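You operate a simulated robot arm through the tools that you are given. There is no shell and no other tool. Be economical: measure what you need, move in short steps, check, and stop when the job is done.

Carry out the task below with a simulated robot arm. There is one attempt and no reset: what you move stays moved.

TASK
Grease the black o-ring and seat it on the black connector.
Fine: dab it in the tub first; the lid ends back on the tub.

It is judged by the outcome, as a careful person would: the job done as asked, and still so three seconds after it is handed in. It fails if anything else is knocked over, pushed out of place, dropped, spilled or broken. A push-on lid holds only when it is set on centred and level and pressed home; a screw cap is set on level and turned clockwise until tight.

THE ROBOT
A 6-joint arm with a two-finger parallel gripper, fixed in place. Base frame: the origin is at the foot of the arm, x ahead of it, y to its left, z up; the work surface is at about z = 0. Readings come in mm, rad, newtons and seconds.
With the tool pointing down near the work surface it reaches from about 140 to 580 mm from the base axis. Its first joint turns from -1.152 to 1.152 rad. Payload 2.1 kg.
The tool frame sits at the grasp point between the pads (the TCP): z along the fingers, y along the line on which they close. The tips reach 30 mm beyond it. The gripper opens to 94 mm. The fingers are 28 mm wide and 10 mm thick; the gripper's body (50 by 96 mm) begins 55 mm behind the TCP.
Orientation is told as [roll, pitch, yaw] about the base's x, y, z axes, in that order, counted from this pose: with the fingers straight down and closing along the base's y, the tool's x points along the base's -x, its y along +y and its z along -z.

THE INTERFACE
- The arm moves only by the tool apply_moves. Its argument "plan" is a list of rows, each a list of 6 numbers: the shift along the tool's x, y, z in units of 200 mm (1.0 is 200 mm), then the turn, a rotation vector about the tool's x, y, z in units of 120 degrees (1.0 is 120 degrees). In form: [[tx, ty, tz, wx, wy, wz], ...]. A call has 1 to 20 rows; each row is the pose to reach, as a shift and turn from the pose commanded when the call began, along the tool's axes at that moment. "grip" is the closure, from 0 (fully open) to 1 (shut), set as the call begins (left out, the last holds). A call with a number of a shift or a turn outside -1 to 1 is refused whole. Each row takes 0.2 s and may step no farther than 50 mm and 0.15 rad from the row before; otherwise, or with a gripper value out of range, the whole call is refused. Where a pose cannot be reached the arm comes as near as it can. A force on the tool above 60 N (or 10 N above the force at the start of the call, whichever is more), or a blocked arm, ends the call early, and 0.2 s more pass. The fingers move at their own pace (about 72 mm/s each) and stop on an object; they squeeze with about 32 N. The grip force told is the motor's: it shows also when the fingers shut on nothing. Time passes only in rows, and 0.2 s behind the last, so rows that repeat a pose let the fingers close. It gives the time, the measured TCP pose, the force on the tool (base axes), the opening and the grip force at its end, in the units of the frame above (readings bear some noise), with the torque about the TCP (base axes, N m) and any sound that the robot's microphone picked up.
- Cameras (640 x 400 px; columns grow to the right, rows downward): "scene" is fixed at [27.3, -359.4, 475.3]; the picture's right is [0.95, -0.32, 0.00], its down [-0.20, -0.61, -0.77] and it looks along [0.24, 0.73, -0.64] (base axes); focal length 214 px, centre (320, 200). "wrist" rides on the gripper at [76, 14, -103] in the tool frame; the picture's right is [-0.18, 0.98, 0.00], its down [-0.75, -0.14, -0.64] and it looks along [-0.63, -0.12, 0.77] (tool axes); focal length 243 px, centre (320, 200). There is no depth. A picture from a camera that has moved, and an enlarged one, comes with that camera's place and axes in the base frame and with its lens.
- get_image(camera): a new picture of that camera. It takes no simulated time.
- close_up(camera, box): a new picture of the part [left, top, right, bottom] of that camera's present view, enlarged. It takes no simulated time.
- close_job(): hands the job in; it is judged then, once.

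Go step by step. Nothing tells you positions but the pictures and the camera data: compare them with the known pose of the tool, close in by small moves and look again before you grip or let go. The budget is 120 turns and 84 pictures, counting those below and the enlarged ones. Unless the task says otherwise, let go and move clear before handing in, and close with one line.

The tools are called after ">>>" by a JSON object that holds its "api" and its "payload". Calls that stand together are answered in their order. apply_moves: Moves the arm, as the interface text tells. Its arguments: {"type":"object","properties":{"plan":{"type":"array","items":{"type":"array","items":{"type":"number"}}},"grip":{"type":"number"}},"required":["plan"]} The other tools are called the same way: get_image (camera) takes a picture; close_up (camera, box) takes an enlarged picture of a part of a camera's view; close_job () hands the job in.

At the start:

```text
time: 0.0
ee_pos: [231.9, 121.6, 353.6]
orientation: [0.002, 0.002, 0.002]
ft_force: [0.7, -0.7, 0.1]
ft_torque: [-0.04, -0.02, -0.03]
gripper_width: 94.1
finger_force: 0.1
```

scene: 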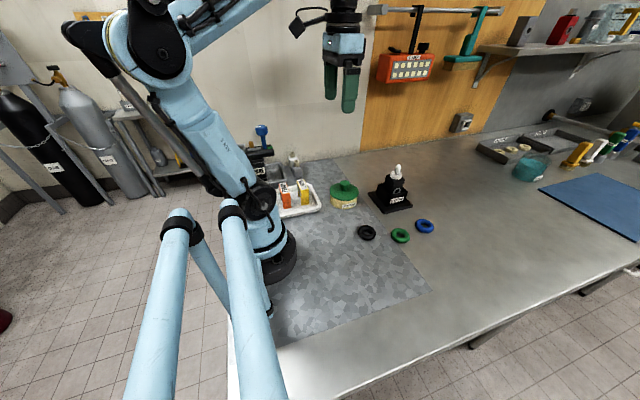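
wrist: 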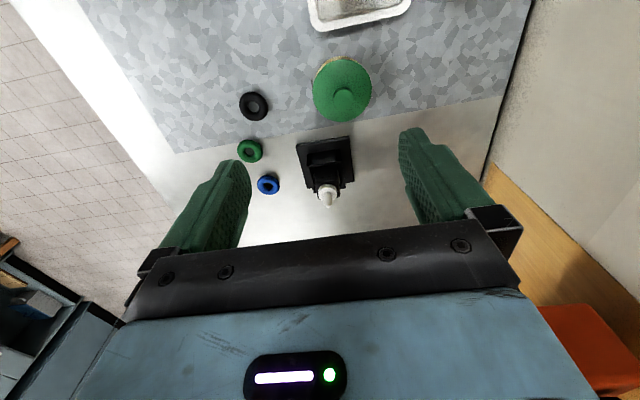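

I see three o-rings (black, green, blue), a tub with a green lid, and a black connector with a white tip. I'll look closer to measure.

>>> {"api": "close_up", "payload": {"camera": "scene", "box": [250, 140, 450, 265]}}

>>> {"api": "close_up", "payload": {"camera": "wrist", "box": [220, 40, 400, 220]}}

```text
3.20 times, centred on (350, 202) of scene
camera zoom: at [27.3, -359.4, 475.3], right [0.95, -0.32, 0.0], down [-0.2, -0.61, -0.77], along [0.24, 0.73, -0.64], focal length 686 px, centre (224, 192)
```

zoom: 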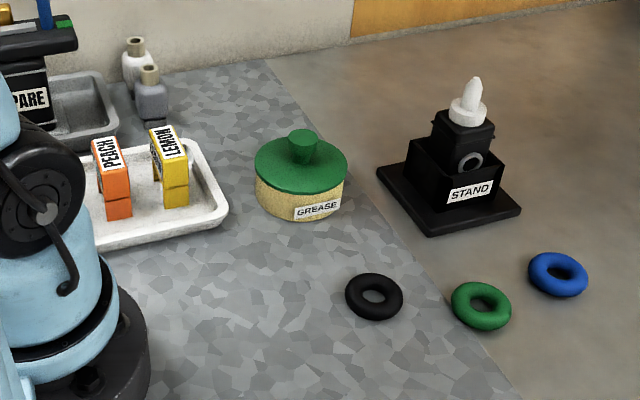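

```text
2.22 times, centred on (310, 130) of wrist
camera zoom: at [156.7, 138.0, 456.1], right [0.18, 0.98, 0.0], down [0.75, -0.14, 0.64], along [0.63, -0.12, -0.77], focal length 539 px, centre (342, 356)
```

zoom: 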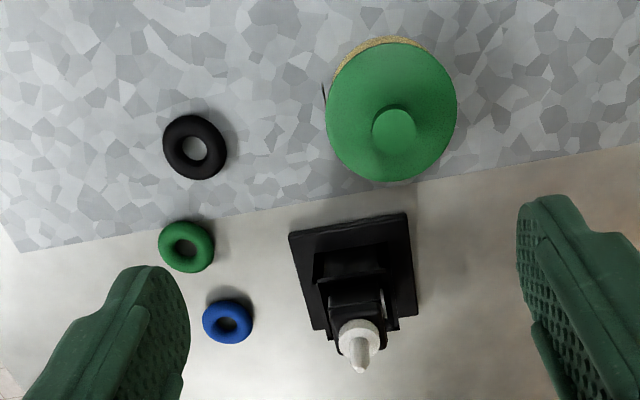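

The rings are about 52 mm outside; black at about (285,-9), tub knob at about (281,151,70), connector tip at about (428,101,143). I'll move closer to look at the connector.

>>> {"api": "apply_moves", "payload": {"plan": [[-0.16, -0.03, 0.12, 0, 0, 0], [-0.33, -0.07, 0.24, 0, 0, 0], [-0.49, -0.1, 0.35, 0, 0, 0]]}}

>>> {"api": "get_image", "payload": {"camera": "wrist"}}

>>> {"api": "close_up", "payload": {"camera": "scene", "box": [355, 150, 435, 220]}}

```text
time: 0.8
ee_pos: [330.9, 105.2, 283.0]
orientation: [0.002, 0.0, 0.003]
ft_force: [-0.2, 0.0, -0.4]
ft_torque: [-0.02, -0.01, -0.02]
gripper_width: 94.3
finger_force: 0.1
```

```text
79 pictures are left
camera wrist: at [254.2, 119.9, 386.1], right [0.18, 0.98, 0.0], down [0.75, -0.14, 0.64], along [0.63, -0.12, -0.77], focal length 243 px, centre (320, 200)
```

wrist: 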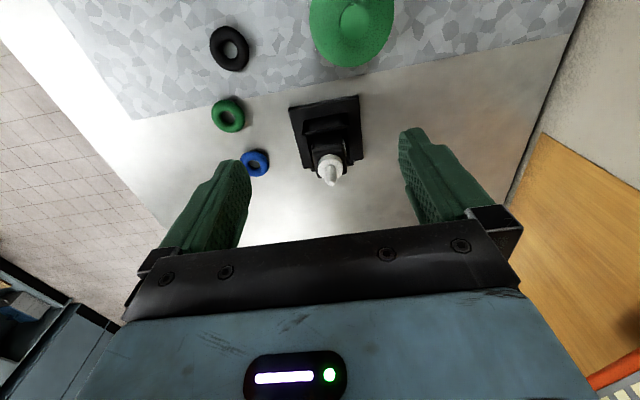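

```text
5.71 times, centred on (395, 185) of scene
camera zoom: at [27.3, -359.4, 475.3], right [0.95, -0.32, 0.0], down [-0.2, -0.61, -0.77], along [0.24, 0.73, -0.64], focal length 1226 px, centre (-109, 286)
```

zoom: 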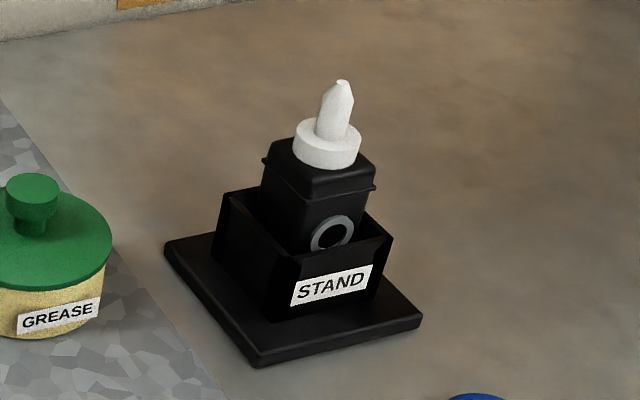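

The connector has a white shoulder (about 37 mm) with a tapered ~20 mm nozzle, so the ring goes over the nozzle onto the shoulder. First the lid: I move above the knob.

>>> {"api": "apply_moves", "payload": {"plan": [[0.08, 0.08, 0.15, 0, 0, 0], [0.16, 0.16, 0.3, 0, 0, 0], [0.24, 0.23, 0.42, 0, 0, 0], [0.25, 0.23, 0.51, 0, 0, 0]]}}

>>> {"api": "get_image", "payload": {"camera": "wrist"}}

>>> {"api": "close_up", "payload": {"camera": "scene", "box": [280, 110, 440, 210]}}

```text
time: 1.8
ee_pos: [278.3, 149.6, 180.0]
orientation: [0.001, 0.0, 0.003]
ft_force: [0.5, -0.5, -0.1]
ft_torque: [0.0, -0.01, 0.0]
gripper_width: 93.7
finger_force: 0.0
```

```text
77 pictures are left
camera wrist: at [203.4, 164.7, 283.1], right [0.18, 0.98, 0.0], down [0.75, -0.14, 0.64], along [0.63, -0.12, -0.77], focal length 243 px, centre (320, 200)
```

wrist: 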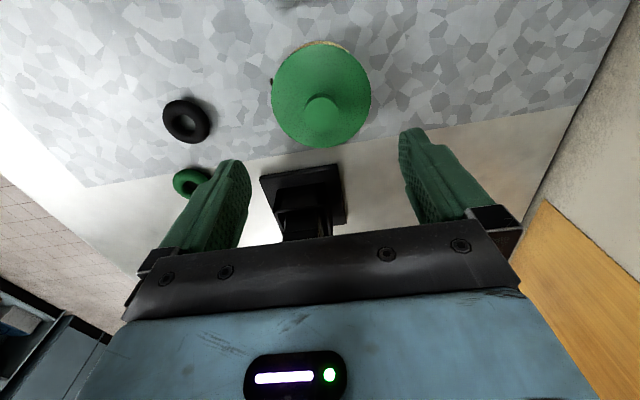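

```text
4.00 times, centred on (360, 160) of scene
camera zoom: at [27.3, -359.4, 475.3], right [0.95, -0.32, 0.0], down [-0.2, -0.61, -0.77], along [0.24, 0.73, -0.64], focal length 858 px, centre (160, 360)
```

zoom: 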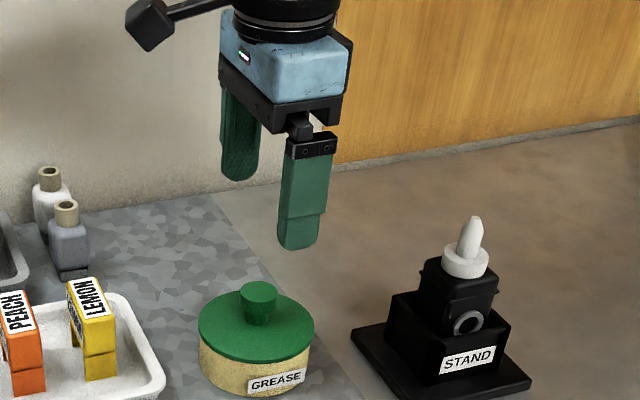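

The knob is at about (276,152.5), top z≈75, lid top z≈43. I descend partway and check.

>>> {"api": "apply_moves", "payload": {"plan": [[0.005, 0.012, 0.2, 0, 0, 0], [0.008, 0.014, 0.4, 0, 0, 0]]}}

>>> {"api": "get_image", "payload": {"camera": "wrist"}}

>>> {"api": "close_up", "payload": {"camera": "scene", "box": [300, 140, 400, 220]}}

```text
time: 2.4
ee_pos: [278.4, 151.1, 101.0]
orientation: [0.002, 0.002, 0.002]
ft_force: [0.8, 0.5, 0.5]
ft_torque: [-0.02, 0.0, -0.01]
gripper_width: 94.0
finger_force: 0.1
```

```text
75 pictures are left
camera wrist: at [203.3, 167.4, 203.4], right [0.18, 0.98, 0.0], down [0.75, -0.14, 0.64], along [0.63, -0.12, -0.77], focal length 243 px, centre (320, 200)
```

wrist: 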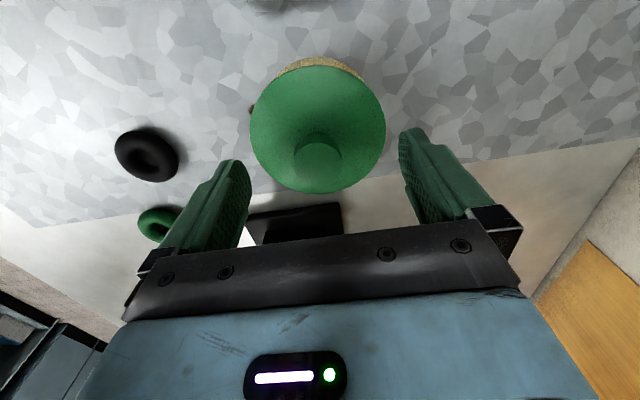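

```text
5.00 times, centred on (350, 180) of scene
camera zoom: at [27.3, -359.4, 475.3], right [0.95, -0.32, 0.0], down [-0.2, -0.61, -0.77], along [0.24, 0.73, -0.64], focal length 1072 px, centre (170, 300)
```

zoom: 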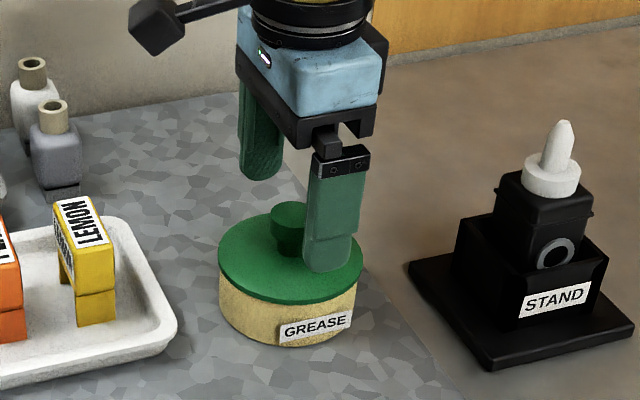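

The fingers straddle the knob. I lower to z≈83 and close.

>>> {"api": "apply_moves", "payload": {"plan": [[0.005, 0.008, 0.09, 0, 0, 0]]}}

>>> {"api": "apply_moves", "payload": {"plan": [[0, 0, 0, 0, 0, 0], [0, 0, 0, 0, 0, 0], [0, 0, 0, 0, 0, 0], [0, 0, 0, 0, 0, 0]], "grip": 1}}

>>> {"api": "close_up", "payload": {"camera": "scene", "box": [300, 140, 400, 220]}}

>>> {"api": "get_image", "payload": {"camera": "wrist"}}

```text
time: 2.8
ee_pos: [276.5, 153.9, 83.0]
orientation: [0.001, -0.001, 0.003]
ft_force: [0.6, -0.2, -0.2]
ft_torque: [0.03, 0.01, 0.01]
gripper_width: 94.1
finger_force: 0.0
```

```text
time: 3.8
ee_pos: [277.5, 153.4, 83.5]
orientation: [0.001, -0.001, 0.001]
ft_force: [0.2, -0.7, 0.7]
ft_torque: [-0.03, 0.02, -0.02]
gripper_width: 28.1
finger_force: 31.9
```

```text
5.00 times, centred on (350, 180) of scene
camera zoom: at [27.3, -359.4, 475.3], right [0.95, -0.32, 0.0], down [-0.2, -0.61, -0.77], along [0.24, 0.73, -0.64], focal length 1072 px, centre (170, 300)
```

zoom: 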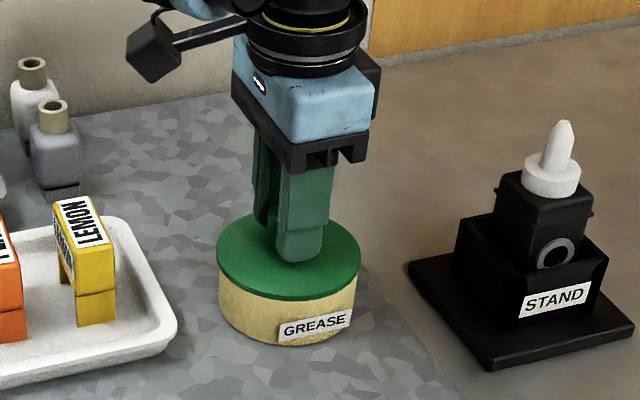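

```text
72 pictures are left
camera wrist: at [202.1, 169.3, 185.7], right [0.18, 0.98, 0.0], down [0.75, -0.14, 0.64], along [0.63, -0.12, -0.77], focal length 243 px, centre (320, 200)
```

wrist: 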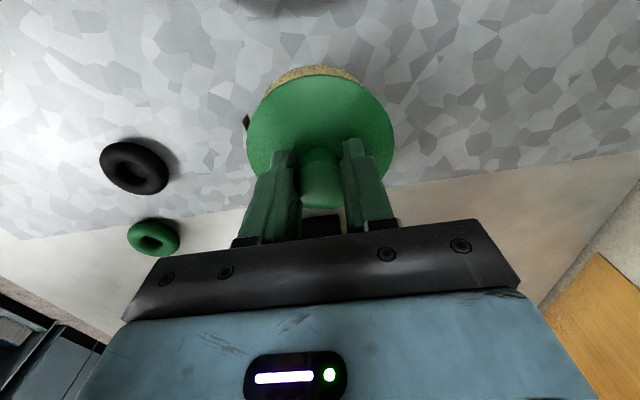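

Gripped at 28.1 mm, with no side force. I lift slowly to pop the lid.

>>> {"api": "apply_moves", "payload": {"plan": [[0, 0, -0.01, 0, 0, 0], [0, 0, -0.02, 0, 0, 0], [0, 0, -0.03, 0, 0, 0], [0, 0, -0.05, 0, 0, 0]]}}

>>> {"api": "close_up", "payload": {"camera": "scene", "box": [300, 140, 400, 220]}}

```text
time: 4.8
ee_pos: [278.0, 153.8, 93.5]
orientation: [0.003, 0.001, 0.003]
ft_force: [0.2, 0.1, -0.5]
ft_torque: [0.0, -0.02, 0.01]
gripper_width: 28.0
finger_force: 31.3
```

```text
5.00 times, centred on (350, 180) of scene
camera zoom: at [27.3, -359.4, 475.3], right [0.95, -0.32, 0.0], down [-0.2, -0.61, -0.77], along [0.24, 0.73, -0.64], focal length 1072 px, centre (170, 300)
```

zoom: 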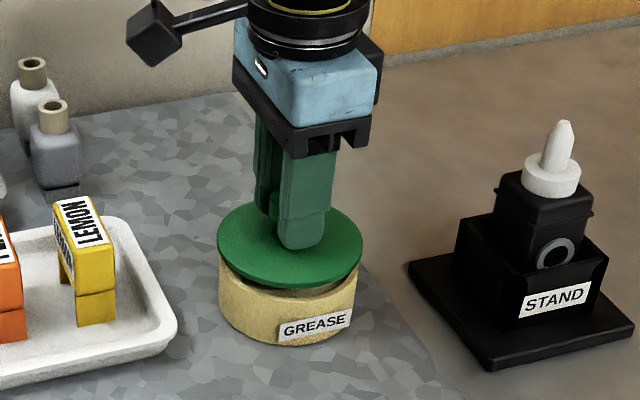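

The lid is off and the tub stayed put. I carry the lid to a clear spot at about (205,20).

>>> {"api": "apply_moves", "payload": {"plan": [[0, 0, -0.2, 0, 0, 0], [0, 0, -0.35, 0, 0, 0], [0.1, -0.18, -0.35, 0, 0, 0], [0.2, -0.36, -0.35, 0, 0, 0], [0.3, -0.54, -0.35, 0, 0, 0], [0.365, -0.67, -0.35, 0, 0, 0], [0.365, -0.67, -0.15, 0, 0, 0], [0.365, -0.67, 0.05, 0, 0, 0]]}}

>>> {"api": "get_image", "payload": {"camera": "scene"}}

>>> {"api": "close_up", "payload": {"camera": "scene", "box": [280, 150, 400, 270]}}

>>> {"api": "get_image", "payload": {"camera": "wrist"}}

```text
time: 6.6
ee_pos: [203.5, 19.4, 82.3]
orientation: [0.003, 0.001, 0.003]
ft_force: [-0.7, 0.1, -0.2]
ft_torque: [-0.03, 0.0, 0.04]
gripper_width: 28.4
finger_force: 32.3
```

```text
70 pictures are left
```

scene: 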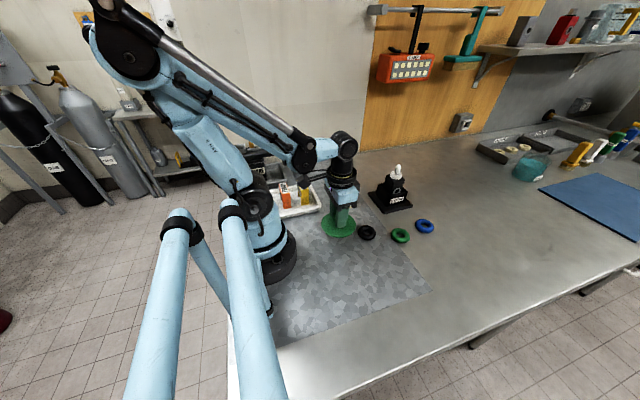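

```text
3.33 times, centred on (340, 210) of scene
camera zoom: at [27.3, -359.4, 475.3], right [0.95, -0.32, 0.0], down [-0.2, -0.61, -0.77], along [0.24, 0.73, -0.64], focal length 715 px, centre (253, 167)
```

zoom: 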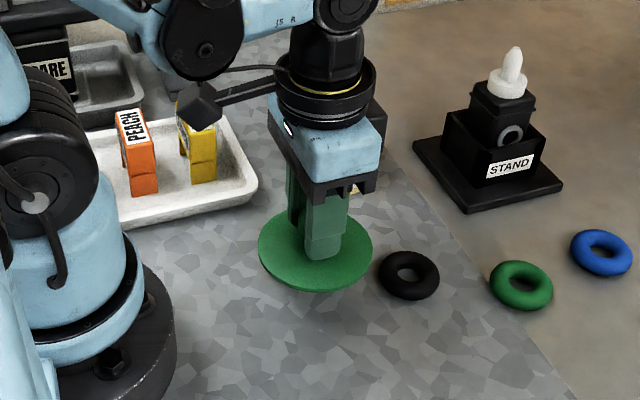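

```text
68 pictures are left
camera wrist: at [128.4, 34.0, 184.2], right [0.18, 0.98, 0.0], down [0.75, -0.14, 0.64], along [0.63, -0.12, -0.77], focal length 243 px, centre (320, 200)
```

wrist: 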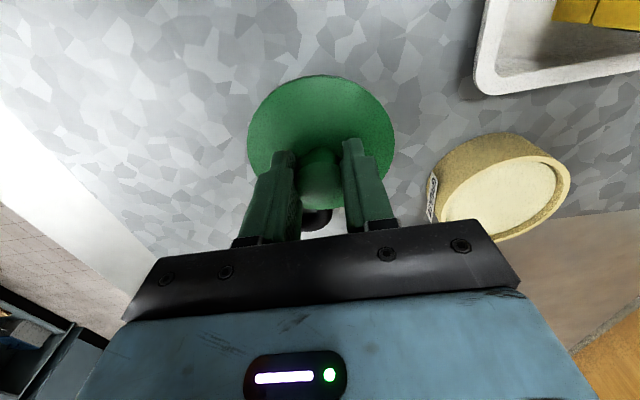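

>>> {"api": "apply_moves", "payload": {"plan": [[0, 0, 0.05, 0, 0, 0], [0, 0, 0.1, 0, 0, 0], [0, 0, 0.13, 0, 0, 0], [0, 0, 0.14, 0, 0, 0]]}}

>>> {"api": "close_up", "payload": {"camera": "scene", "box": [300, 190, 390, 260]}}

```text
time: 7.6
ee_pos: [204.5, 19.0, 54.5]
orientation: [0.004, 0.001, 0.003]
ft_force: [-0.1, -0.1, 0.1]
ft_torque: [-0.02, 0.0, -0.01]
gripper_width: 28.0
finger_force: 32.2
```

```text
5.71 times, centred on (345, 225) of scene
camera zoom: at [27.3, -359.4, 475.3], right [0.95, -0.32, 0.0], down [-0.2, -0.61, -0.77], along [0.24, 0.73, -0.64], focal length 1226 px, centre (177, 57)
```

zoom: 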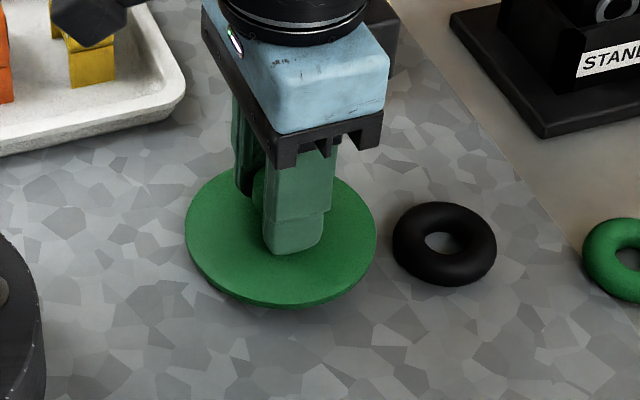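

>>> {"api": "apply_moves", "payload": {"plan": [[0, 0, 0.01, 0, 0, 0], [0, 0, 0.02, 0, 0, 0], [0, 0, 0.03, 0, 0, 0]]}}

```text
time: 8.4
ee_pos: [204.5, 19.3, 48.8]
orientation: [0.001, -0.001, 0.001]
ft_force: [-0.7, -0.7, -0.3]
ft_torque: [-0.03, 0.01, -0.01]
gripper_width: 28.1
finger_force: 32.0
```

>>> {"api": "apply_moves", "payload": {"plan": [[0, 0, 0.005, 0, 0, 0], [0, 0, 0.01, 0, 0, 0], [0, 0, 0.015, 0, 0, 0]]}}

>>> {"api": "close_up", "payload": {"camera": "scene", "box": [300, 190, 390, 260]}}

```text
time: 9.2
ee_pos: [203.8, 20.6, 46.5]
orientation: [0.003, 0.0, 0.003]
ft_force: [-3.2, 1.3, 22.3]
ft_torque: [0.0, -0.15, -0.02]
gripper_width: 28.3
finger_force: 32.1
```

```text
5.71 times, centred on (345, 225) of scene
camera zoom: at [27.2, -359.4, 475.3], right [0.95, -0.32, 0.0], down [-0.2, -0.61, -0.77], along [0.24, 0.73, -0.64], focal length 1226 px, centre (177, 57)
```

zoom: 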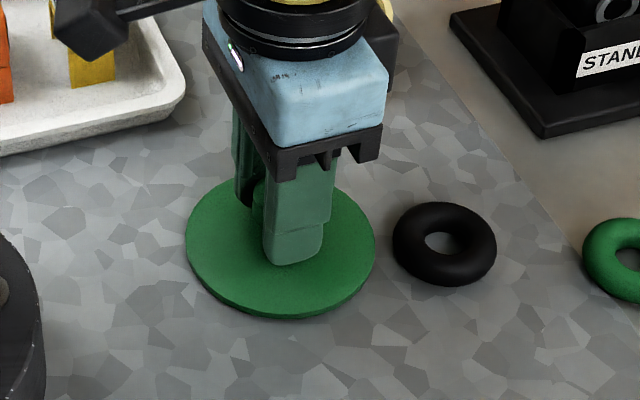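

The lid is on the table (contact at z≈47). I release it and rise.

>>> {"api": "apply_moves", "payload": {"plan": [[0, 0, -0.005, 0, 0, 0], [0, 0, -0.005, 0, 0, 0], [0, 0, -0.005, 0, 0, 0], [0, 0, -0.005, 0, 0, 0]], "grip": 0}}

>>> {"api": "apply_moves", "payload": {"plan": [[0, 0, -0.2, 0, 0, 0], [0, 0, -0.4, 0, 0, 0], [0, 0, -0.6, 0, 0, 0], [0, 0.2, -0.7, 0, 0, 0], [0, 0.4, -0.8, 0, 0, 0], [-0.1, 0.5, -0.8, 0, 0, 0]]}}

>>> {"api": "get_image", "payload": {"camera": "wrist"}}

>>> {"api": "close_up", "payload": {"camera": "scene", "box": [280, 150, 400, 270]}}

```text
time: 10.2
ee_pos: [205.6, 18.6, 47.5]
orientation: [0.002, 0.001, 0.002]
ft_force: [-0.7, 0.5, -0.7]
ft_torque: [-0.04, -0.01, -0.04]
gripper_width: 93.8
finger_force: 0.0
```

```text
time: 11.6
ee_pos: [224.5, 119.8, 209.2]
orientation: [0.001, -0.001, 0.001]
ft_force: [0.5, -0.6, -0.1]
ft_torque: [-0.02, 0.0, -0.02]
gripper_width: 94.1
finger_force: 0.1
```

```text
65 pictures are left
camera wrist: at [149.1, 136.4, 311.2], right [0.18, 0.98, 0.0], down [0.75, -0.14, 0.64], along [0.63, -0.12, -0.77], focal length 243 px, centre (320, 200)
```

wrist: 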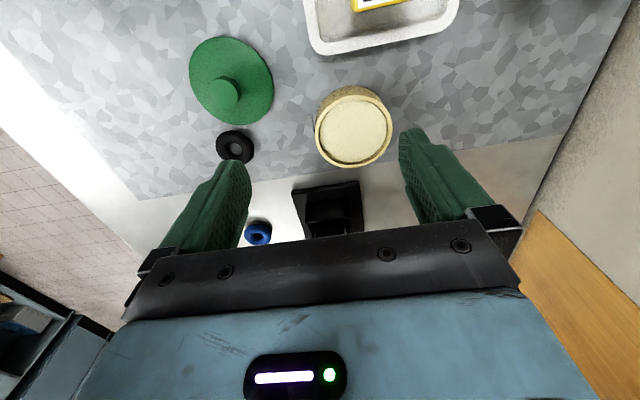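

```text
3.33 times, centred on (340, 210) of scene
camera zoom: at [27.3, -359.4, 475.3], right [0.95, -0.32, 0.0], down [-0.2, -0.61, -0.77], along [0.24, 0.73, -0.64], focal length 715 px, centre (253, 167)
```

zoom: 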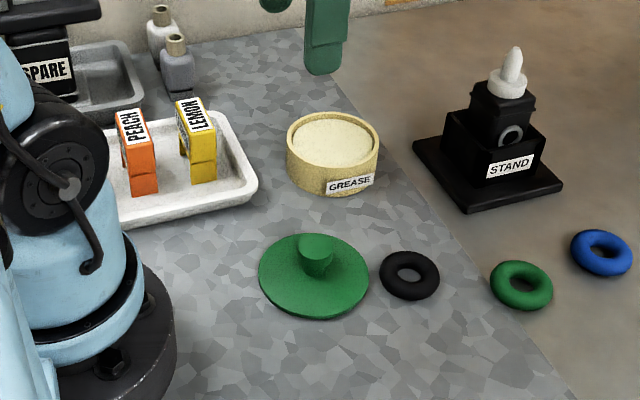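

>>> {"api": "close_up", "payload": {"camera": "wrist", "box": [300, 75, 410, 175]}}

>>> {"api": "close_up", "payload": {"camera": "scene", "box": [325, 175, 375, 215]}}

>>> {"api": "close_up", "payload": {"camera": "wrist", "box": [205, 120, 265, 170]}}

```text
4.00 times, centred on (355, 125) of wrist
camera zoom: at [149.1, 136.4, 311.2], right [0.18, 0.98, 0.0], down [0.75, -0.14, 0.64], along [0.63, -0.12, -0.77], focal length 970 px, centre (180, 500)
```

zoom: 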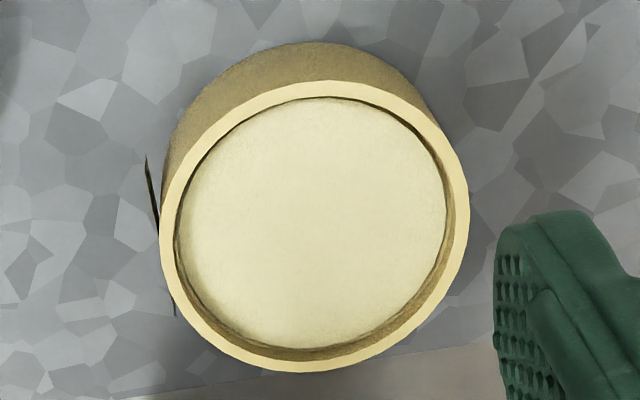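

```text
10.00 times, centred on (350, 195) of scene
camera zoom: at [27.3, -359.4, 475.3], right [0.95, -0.32, 0.0], down [-0.2, -0.61, -0.77], along [0.24, 0.73, -0.64], focal length 2145 px, centre (20, 250)
```

zoom: 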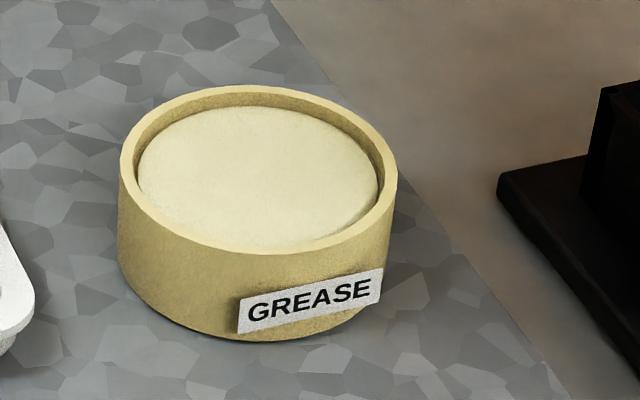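

```text
8.00 times, centred on (235, 145) of wrist
camera zoom: at [149.1, 136.4, 311.2], right [0.18, 0.98, 0.0], down [0.75, -0.14, 0.64], along [0.63, -0.12, -0.77], focal length 1941 px, centre (1000, 640)
```

zoom: 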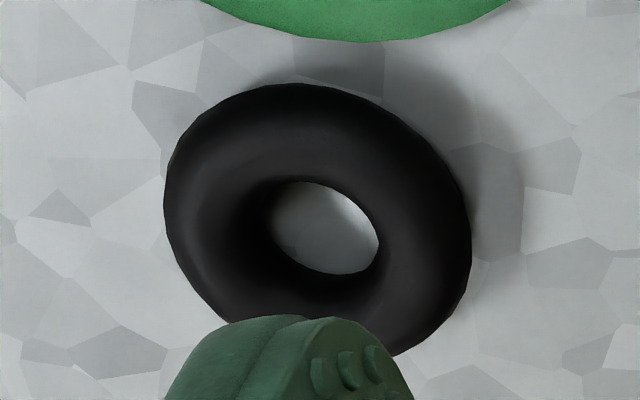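

Grease sits ~5 mm below the rim, inner diameter ~81 mm. The ring is at about (285.4,-8.9), OD ~53 mm; I move above it.

>>> {"api": "apply_moves", "payload": {"plan": [[-0.08, -0.16, 0.05, 0, 0, 0], [-0.16, -0.32, 0.12, 0, 0, 0], [-0.24, -0.48, 0.2, 0, 0, 0], [-0.305, -0.643, 0.3, 0, 0, 0], [-0.305, -0.643, 0.5, 0, 0, 0], [-0.305, -0.643, 0.65, 0, 0, 0]]}}

>>> {"api": "get_image", "payload": {"camera": "wrist"}}

>>> {"api": "close_up", "payload": {"camera": "scene", "box": [325, 180, 425, 260]}}

```text
time: 13.0
ee_pos: [286.0, -6.2, 76.1]
orientation: [0.001, -0.001, 0.003]
ft_force: [0.9, -0.4, -1.1]
ft_torque: [0.01, 0.01, 0.0]
gripper_width: 94.1
finger_force: 0.1
```

```text
60 pictures are left
camera wrist: at [210.8, 9.0, 179.3], right [0.18, 0.98, 0.0], down [0.75, -0.14, 0.64], along [0.63, -0.12, -0.77], focal length 243 px, centre (320, 200)
```

wrist: 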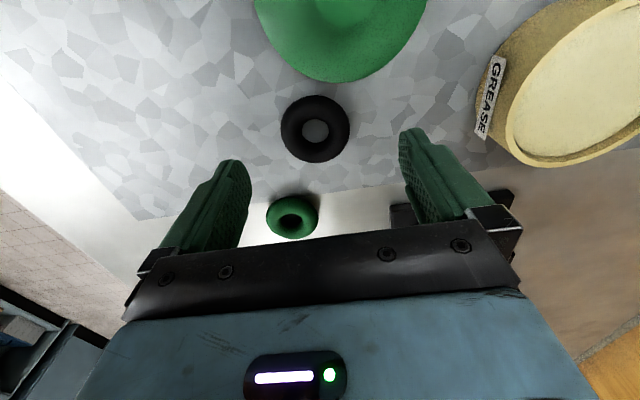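

```text
5.00 times, centred on (375, 220) of scene
camera zoom: at [27.3, -359.4, 475.3], right [0.95, -0.32, 0.0], down [-0.2, -0.61, -0.77], along [0.24, 0.73, -0.64], focal length 1072 px, centre (45, 100)
```

zoom: 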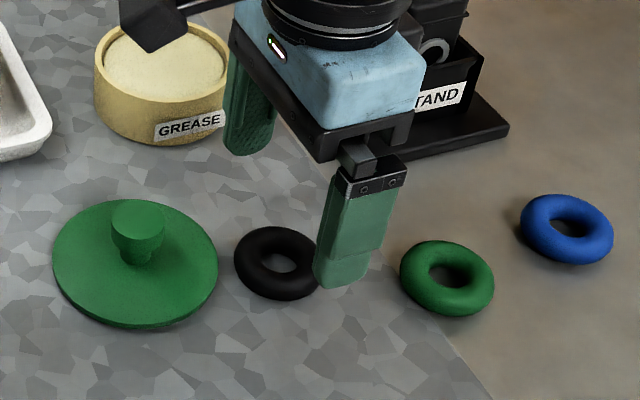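

>>> {"api": "apply_moves", "payload": {"plan": [[0.008, -0.012, 0.1, 0, 0, 0], [0.008, -0.012, 0.2, 0, 0, 0], [0.008, -0.012, 0.208, 0, 0, 0]]}}

>>> {"api": "get_image", "payload": {"camera": "wrist"}}

>>> {"api": "close_up", "payload": {"camera": "scene", "box": [325, 180, 425, 260]}}

```text
time: 13.8
ee_pos: [284.9, -10.9, 35.0]
orientation: [0.003, 0.001, 0.0]
ft_force: [-0.3, 0.3, -0.4]
ft_torque: [0.0, 0.01, -0.03]
gripper_width: 94.0
finger_force: 0.0
```

```text
58 pictures are left
camera wrist: at [209.0, 5.2, 137.7], right [0.18, 0.98, 0.0], down [0.75, -0.14, 0.64], along [0.63, -0.12, -0.77], focal length 243 px, centre (320, 200)
```

wrist: 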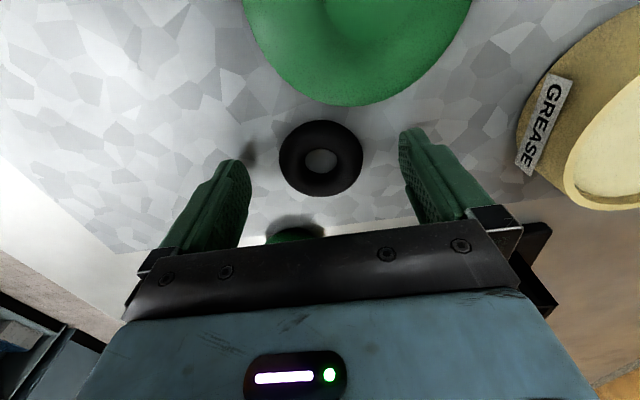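

```text
5.00 times, centred on (375, 220) of scene
camera zoom: at [27.3, -359.4, 475.3], right [0.95, -0.32, 0.0], down [-0.2, -0.61, -0.77], along [0.24, 0.73, -0.64], focal length 1072 px, centre (45, 100)
```

zoom: 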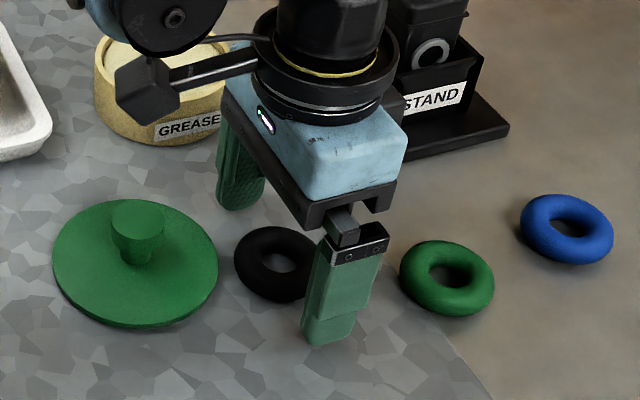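

Ring is centred between the fingers. I nudge slightly and close.

>>> {"api": "apply_moves", "payload": {"plan": [[0, 0.008, 0.006, 0, 0, 0]]}}

>>> {"api": "apply_moves", "payload": {"plan": [[0, 0, 0, 0, 0, 0], [0, 0, 0, 0, 0, 0], [0, 0, 0, 0, 0, 0], [0, 0, 0, 0, 0, 0]], "grip": 1}}

>>> {"api": "apply_moves", "payload": {"plan": [[0, 0, -0.05, 0, 0, 0], [0, 0, -0.2, 0, 0, 0], [0, 0, -0.4, 0, 0, 0]]}}

>>> {"api": "get_image", "payload": {"camera": "wrist"}}

>>> {"api": "close_up", "payload": {"camera": "scene", "box": [325, 150, 425, 230]}}

```text
time: 14.2
ee_pos: [283.3, -9.7, 34.3]
orientation: [0.003, 0.0, 0.001]
ft_force: [0.0, 0.2, -0.2]
ft_torque: [0.0, 0.01, 0.01]
gripper_width: 93.9
finger_force: 0.0
```

```text
time: 15.2
ee_pos: [284.3, -10.6, 34.5]
orientation: [0.001, -0.003, 0.002]
ft_force: [-0.1, -0.4, 0.0]
ft_torque: [0.0, 0.0, 0.02]
gripper_width: 50.7
finger_force: 31.6
```

```text
time: 16.0
ee_pos: [284.1, -9.2, 113.2]
orientation: [0.002, 0.001, 0.002]
ft_force: [-0.8, -0.4, 0.3]
ft_torque: [-0.03, 0.0, -0.04]
gripper_width: 50.9
finger_force: 31.9
```

```text
56 pictures are left
camera wrist: at [207.8, 6.5, 216.5], right [0.18, 0.98, 0.0], down [0.75, -0.14, 0.64], along [0.63, -0.12, -0.77], focal length 243 px, centre (320, 200)
```

wrist: 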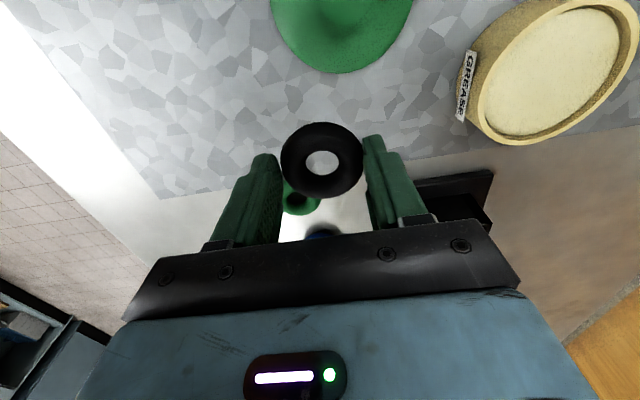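

```text
5.00 times, centred on (375, 190) of scene
camera zoom: at [27.3, -359.4, 475.3], right [0.95, -0.32, 0.0], down [-0.2, -0.61, -0.77], along [0.24, 0.73, -0.64], focal length 1072 px, centre (45, 250)
```

zoom: 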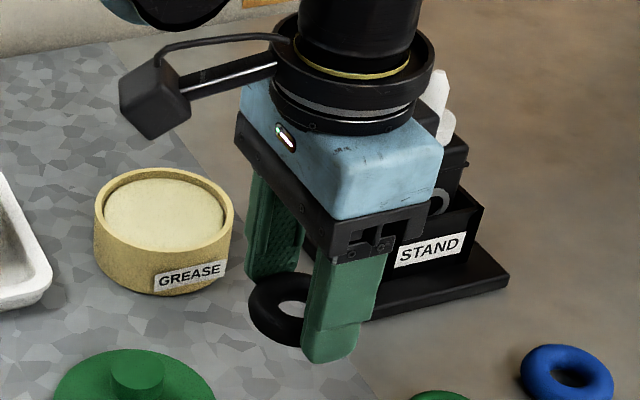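

The ring is held level at its equator. I carry it over the tub centre (277.5,152.8).

>>> {"api": "apply_moves", "payload": {"plan": [[0, 0.15, -0.03, 0, 0, 0], [0.01, 0.33, -0.03, 0, 0, 0], [0.02, 0.52, -0.03, 0, 0, 0], [0.03, 0.7, -0.03, 0, 0, 0], [0.033, 0.81, 0.05, 0, 0, 0]]}}

>>> {"api": "get_image", "payload": {"camera": "wrist"}}

>>> {"api": "close_up", "payload": {"camera": "scene", "box": [300, 140, 400, 220]}}

```text
time: 17.2
ee_pos: [275.5, 152.7, 103.9]
orientation: [0.001, 0.0, -0.001]
ft_force: [0.8, 0.2, -1.0]
ft_torque: [-0.02, 0.02, 0.0]
gripper_width: 51.2
finger_force: 31.7
```

```text
54 pictures are left
camera wrist: at [200.2, 168.9, 205.9], right [0.18, 0.98, 0.0], down [0.75, -0.14, 0.64], along [0.63, -0.12, -0.77], focal length 243 px, centre (320, 200)
```

wrist: 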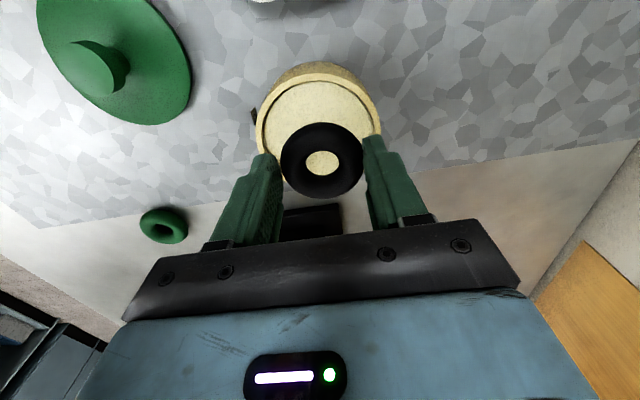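

```text
5.00 times, centred on (350, 180) of scene
camera zoom: at [27.3, -359.4, 475.3], right [0.95, -0.32, 0.0], down [-0.2, -0.61, -0.77], along [0.24, 0.73, -0.64], focal length 1072 px, centre (170, 300)
```

zoom: 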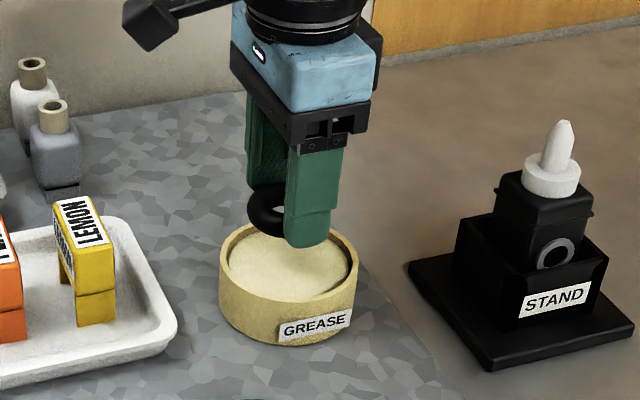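

>>> {"api": "apply_moves", "payload": {"plan": [[-0.005, 0.002, 0.06, 0, 0, 0], [-0.005, 0.002, 0.13, 0, 0, 0]]}}

>>> {"api": "close_up", "payload": {"camera": "wrist", "box": [220, 60, 420, 240]}}

>>> {"api": "close_up", "payload": {"camera": "scene", "box": [320, 160, 380, 220]}}

```text
time: 17.8
ee_pos: [276.7, 152.0, 76.9]
orientation: [0.0, 0.001, 0.002]
ft_force: [0.2, 0.2, 0.1]
ft_torque: [-0.02, 0.0, -0.02]
gripper_width: 50.6
finger_force: 31.6
```

```text
2.22 times, centred on (320, 150) of wrist
camera zoom: at [202.4, 168.0, 179.6], right [0.18, 0.98, 0.0], down [0.75, -0.14, 0.64], along [0.63, -0.12, -0.77], focal length 539 px, centre (320, 311)
```

zoom: 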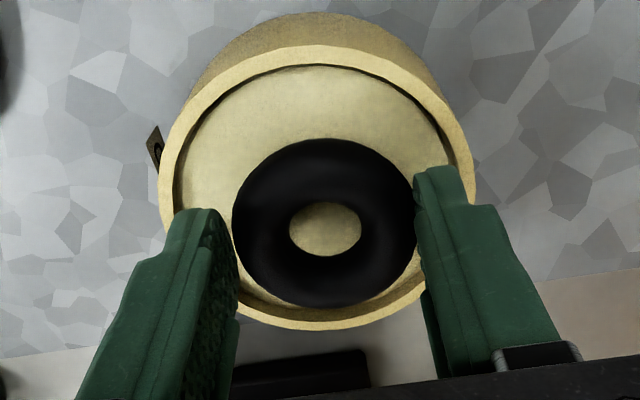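

```text
6.67 times, centred on (350, 190) of scene
camera zoom: at [27.3, -359.4, 475.3], right [0.95, -0.32, 0.0], down [-0.2, -0.61, -0.77], along [0.24, 0.73, -0.64], focal length 1430 px, centre (120, 267)
```

zoom: 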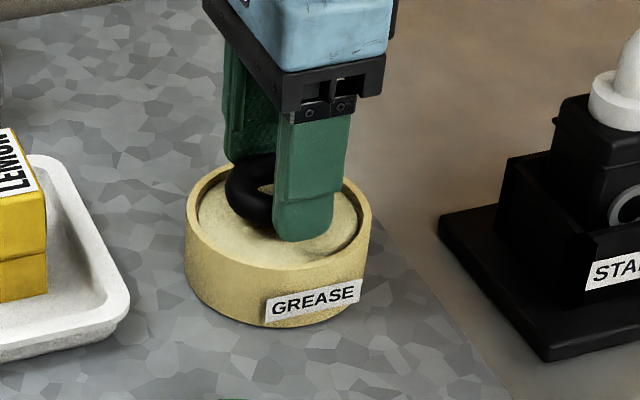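

The rim centre is about 2 mm ahead and 1.5 mm to the right of the ring. I correct and lower into the grease slowly.

>>> {"api": "apply_moves", "payload": {"plan": [[-0.01, -0.008, 0.01, 0, 0, 0], [-0.01, -0.008, 0.03, 0, 0, 0], [-0.01, -0.008, 0.045, 0, 0, 0]]}}

>>> {"api": "close_up", "payload": {"camera": "wrist", "box": [220, 60, 420, 240]}}

>>> {"api": "close_up", "payload": {"camera": "scene", "box": [320, 160, 380, 220]}}

```text
time: 18.6
ee_pos: [280.8, 150.8, 69.1]
orientation: [0.002, 0.0, 0.0]
ft_force: [0.3, 1.5, 7.3]
ft_torque: [-0.06, -0.01, 0.0]
gripper_width: 51.0
finger_force: 31.7
```

```text
2.22 times, centred on (320, 150) of wrist
camera zoom: at [204.9, 166.4, 171.5], right [0.18, 0.98, 0.0], down [0.75, -0.14, 0.64], along [0.63, -0.12, -0.77], focal length 539 px, centre (320, 311)
```

zoom: 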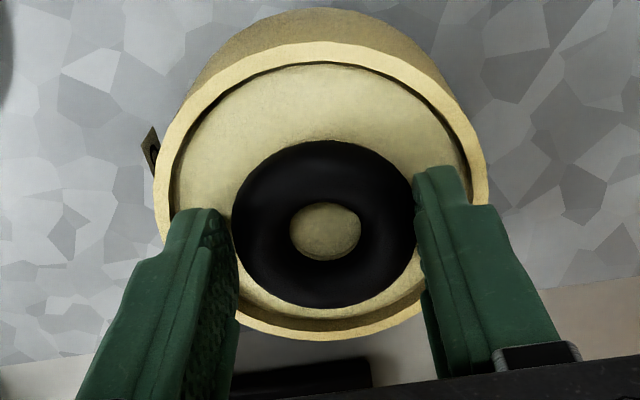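

```text
6.67 times, centred on (350, 190) of scene
camera zoom: at [27.3, -359.4, 475.3], right [0.95, -0.32, 0.0], down [-0.2, -0.61, -0.77], along [0.24, 0.73, -0.64], focal length 1430 px, centre (120, 267)
```

zoom: 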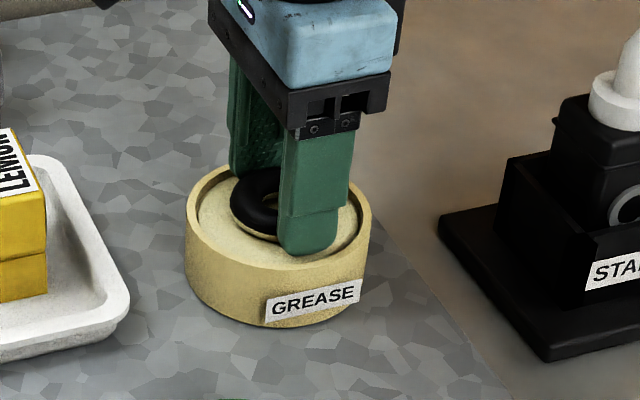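

Contact with the grease: 7 N, and the ring's underside is picking up grease. One slight press more, then lift and check.

>>> {"api": "apply_moves", "payload": {"plan": [[0, 0, 0.005, 0, 0, 0], [0, 0, 0.008, 0, 0, 0], [0, 0, 0.008, 0, 0, 0]]}}

>>> {"api": "apply_moves", "payload": {"plan": [[0, 0, -0.05, 0, 0, 0], [0, 0, -0.2, 0, 0, 0], [0, 0, -0.4, 0, 0, 0], [0, 0, -0.6, 0, 0, 0], [0, 0, -0.7, 0, 0, 0]]}}

>>> {"api": "get_image", "payload": {"camera": "wrist"}}

>>> {"api": "close_up", "payload": {"camera": "scene", "box": [310, 100, 390, 220]}}

```text
time: 19.4
ee_pos: [280.0, 151.1, 69.0]
orientation: [0.003, -0.002, 0.0]
ft_force: [2.0, -2.7, 38.6]
ft_torque: [-0.19, -0.07, 0.0]
gripper_width: 50.8
finger_force: 31.9
```

```text
time: 20.6
ee_pos: [278.2, 151.8, 208.3]
orientation: [0.001, -0.001, 0.004]
ft_force: [-0.4, 0.9, -0.5]
ft_torque: [-0.04, 0.03, 0.03]
gripper_width: 50.9
finger_force: 32.1
```

```text
48 pictures are left
camera wrist: at [203.4, 167.4, 310.9], right [0.18, 0.98, 0.0], down [0.75, -0.14, 0.64], along [0.63, -0.12, -0.77], focal length 243 px, centre (320, 200)
```

wrist: 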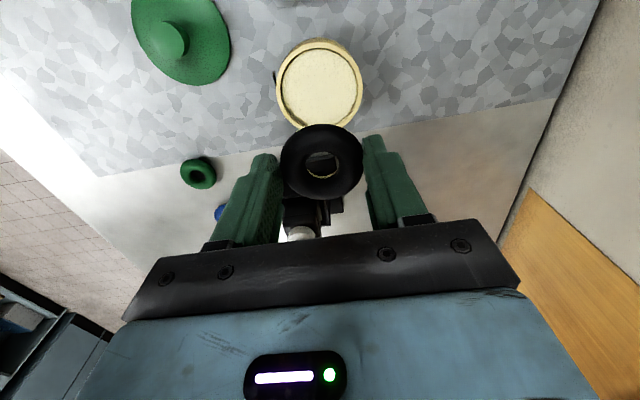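

```text
3.33 times, centred on (350, 160) of scene
camera zoom: at [27.3, -359.4, 475.3], right [0.95, -0.32, 0.0], down [-0.2, -0.61, -0.77], along [0.24, 0.73, -0.64], focal length 715 px, centre (220, 333)
```

zoom: 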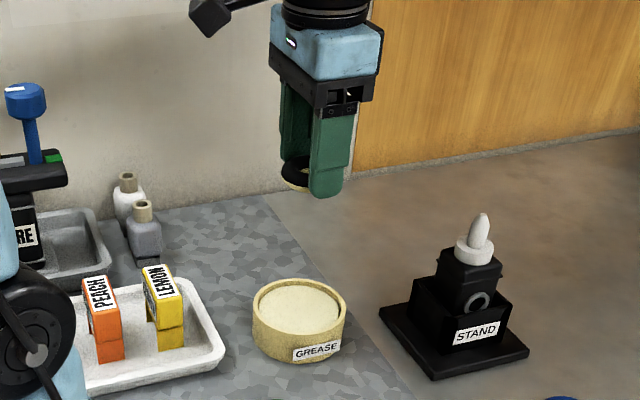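

Grease shows on the ring's underside. I now go above the connector (about 428,101.5), keeping high.

>>> {"api": "apply_moves", "payload": {"plan": [[-0.1, -0.03, -0.12, 0, 0, 0], [-0.25, -0.08, -0.16, 0, 0, 0], [-0.42, -0.14, -0.16, 0, 0, 0], [-0.59, -0.2, -0.16, 0, 0, 0], [-0.75, -0.25, -0.16, 0, 0, 0]]}}

>>> {"api": "get_image", "payload": {"camera": "wrist"}}

>>> {"api": "close_up", "payload": {"camera": "scene", "box": [350, 100, 440, 220]}}

```text
time: 21.8
ee_pos: [430.9, 100.2, 240.4]
orientation: [0.002, 0.0, 0.002]
ft_force: [0.1, -0.1, 0.0]
ft_torque: [0.0, 0.02, -0.01]
gripper_width: 50.8
finger_force: 31.9
```

```text
46 pictures are left
camera wrist: at [354.8, 115.2, 341.7], right [0.18, 0.98, 0.0], down [0.75, -0.14, 0.64], along [0.63, -0.12, -0.77], focal length 243 px, centre (320, 200)
```

wrist: 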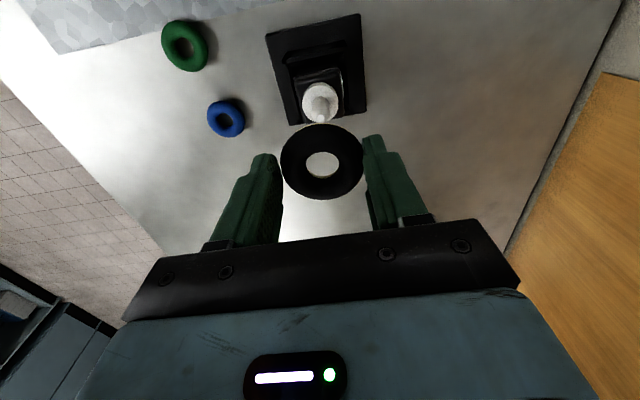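

```text
3.33 times, centred on (395, 160) of scene
camera zoom: at [27.3, -359.4, 475.3], right [0.95, -0.32, 0.0], down [-0.2, -0.61, -0.77], along [0.24, 0.73, -0.64], focal length 715 px, centre (70, 333)
```

zoom: 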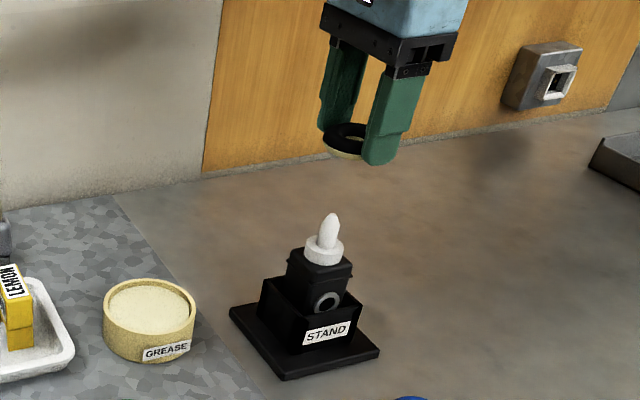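

>>> {"api": "close_up", "payload": {"camera": "wrist", "box": [260, 60, 380, 210]}}

>>> {"api": "close_up", "payload": {"camera": "scene", "box": [380, 155, 420, 195]}}

```text
2.67 times, centred on (320, 135) of wrist
camera zoom: at [354.8, 115.2, 341.7], right [0.18, 0.98, 0.0], down [0.75, -0.14, 0.64], along [0.63, -0.12, -0.77], focal length 647 px, centre (320, 373)
```

zoom: 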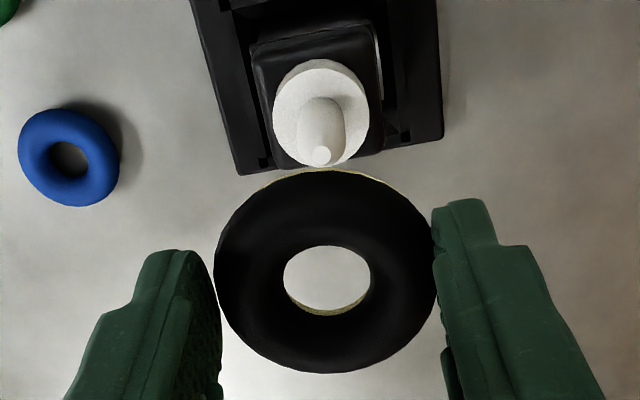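

```text
10.00 times, centred on (400, 175) of scene
camera zoom: at [27.3, -359.4, 475.3], right [0.95, -0.32, 0.0], down [-0.2, -0.61, -0.77], along [0.24, 0.73, -0.64], focal length 2145 px, centre (-480, 450)
```

zoom: 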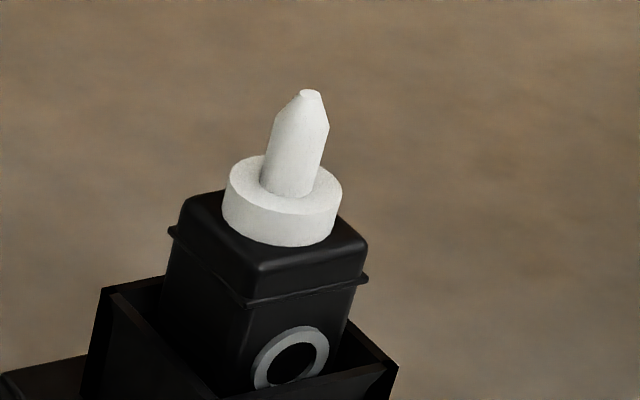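

Nozzle tip at (429.5,101.3,145), shoulder top z≈112; the ring is at about (433,101.8). I shift and descend to just above the tip.

>>> {"api": "apply_moves", "payload": {"plan": [[0.017, -0.002, 0.1, 0, 0, 0], [0.017, -0.002, 0.2, 0, 0, 0], [0.017, -0.002, 0.25, 0, 0, 0]]}}

>>> {"api": "close_up", "payload": {"camera": "wrist", "box": [260, 80, 380, 210]}}

>>> {"api": "close_up", "payload": {"camera": "scene", "box": [370, 130, 430, 190]}}

```text
time: 22.6
ee_pos: [426.8, 100.8, 190.7]
orientation: [0.0, -0.001, 0.003]
ft_force: [0.2, -0.7, 0.2]
ft_torque: [0.03, 0.01, 0.0]
gripper_width: 51.0
finger_force: 31.9
```

```text
3.08 times, centred on (320, 145) of wrist
camera zoom: at [351.9, 116.5, 292.7], right [0.18, 0.98, 0.0], down [0.75, -0.14, 0.64], along [0.63, -0.12, -0.77], focal length 746 px, centre (320, 369)
```

zoom: 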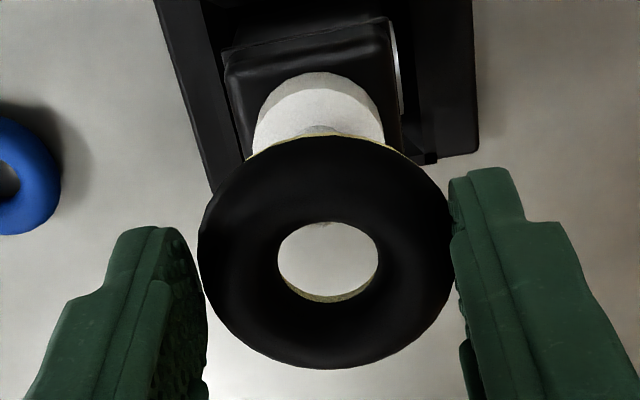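

```text
6.67 times, centred on (400, 160) of scene
camera zoom: at [27.3, -359.4, 475.3], right [0.95, -0.32, 0.0], down [-0.2, -0.61, -0.77], along [0.24, 0.73, -0.64], focal length 1430 px, centre (-213, 467)
```

zoom: 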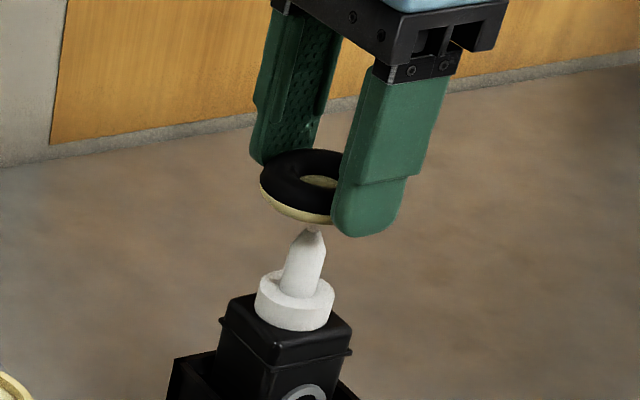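

>>> {"api": "apply_moves", "payload": {"plan": [[0.0065, -0.006, 0.0, 0, 0, 0], [0.0065, -0.006, 0.035, 0, 0, 0], [0.0065, -0.006, 0.07, 0, 0, 0]]}}

>>> {"api": "close_up", "payload": {"camera": "wrist", "box": [260, 80, 380, 210]}}

>>> {"api": "close_up", "payload": {"camera": "scene", "box": [370, 130, 430, 190]}}

```text
time: 23.4
ee_pos: [425.5, 98.7, 175.5]
orientation: [0.001, 0.0, 0.001]
ft_force: [0.0, 0.3, -0.1]
ft_torque: [0.0, -0.01, -0.04]
gripper_width: 50.7
finger_force: 32.4
```

```text
3.08 times, centred on (320, 145) of wrist
camera zoom: at [350.3, 114.7, 278.7], right [0.18, 0.98, 0.0], down [0.75, -0.14, 0.64], along [0.63, -0.12, -0.77], focal length 746 px, centre (320, 369)
```

zoom: 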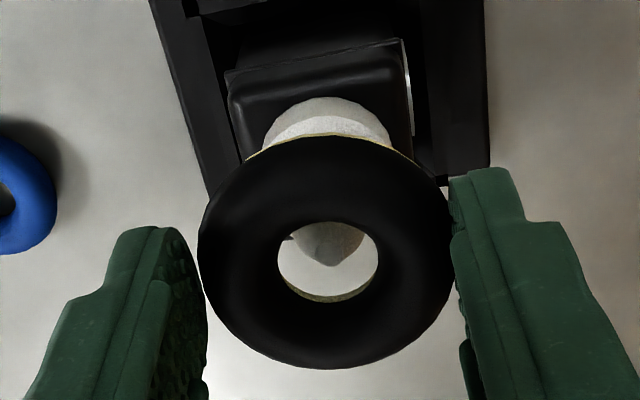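

```text
6.67 times, centred on (400, 160) of scene
camera zoom: at [27.3, -359.4, 475.3], right [0.95, -0.32, 0.0], down [-0.2, -0.61, -0.77], along [0.24, 0.73, -0.64], focal length 1430 px, centre (-213, 467)
```

zoom: 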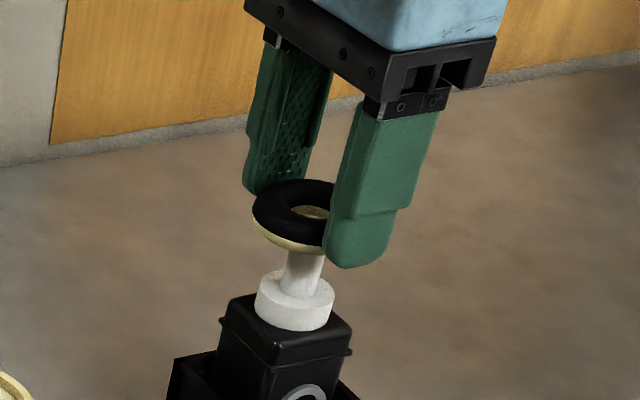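

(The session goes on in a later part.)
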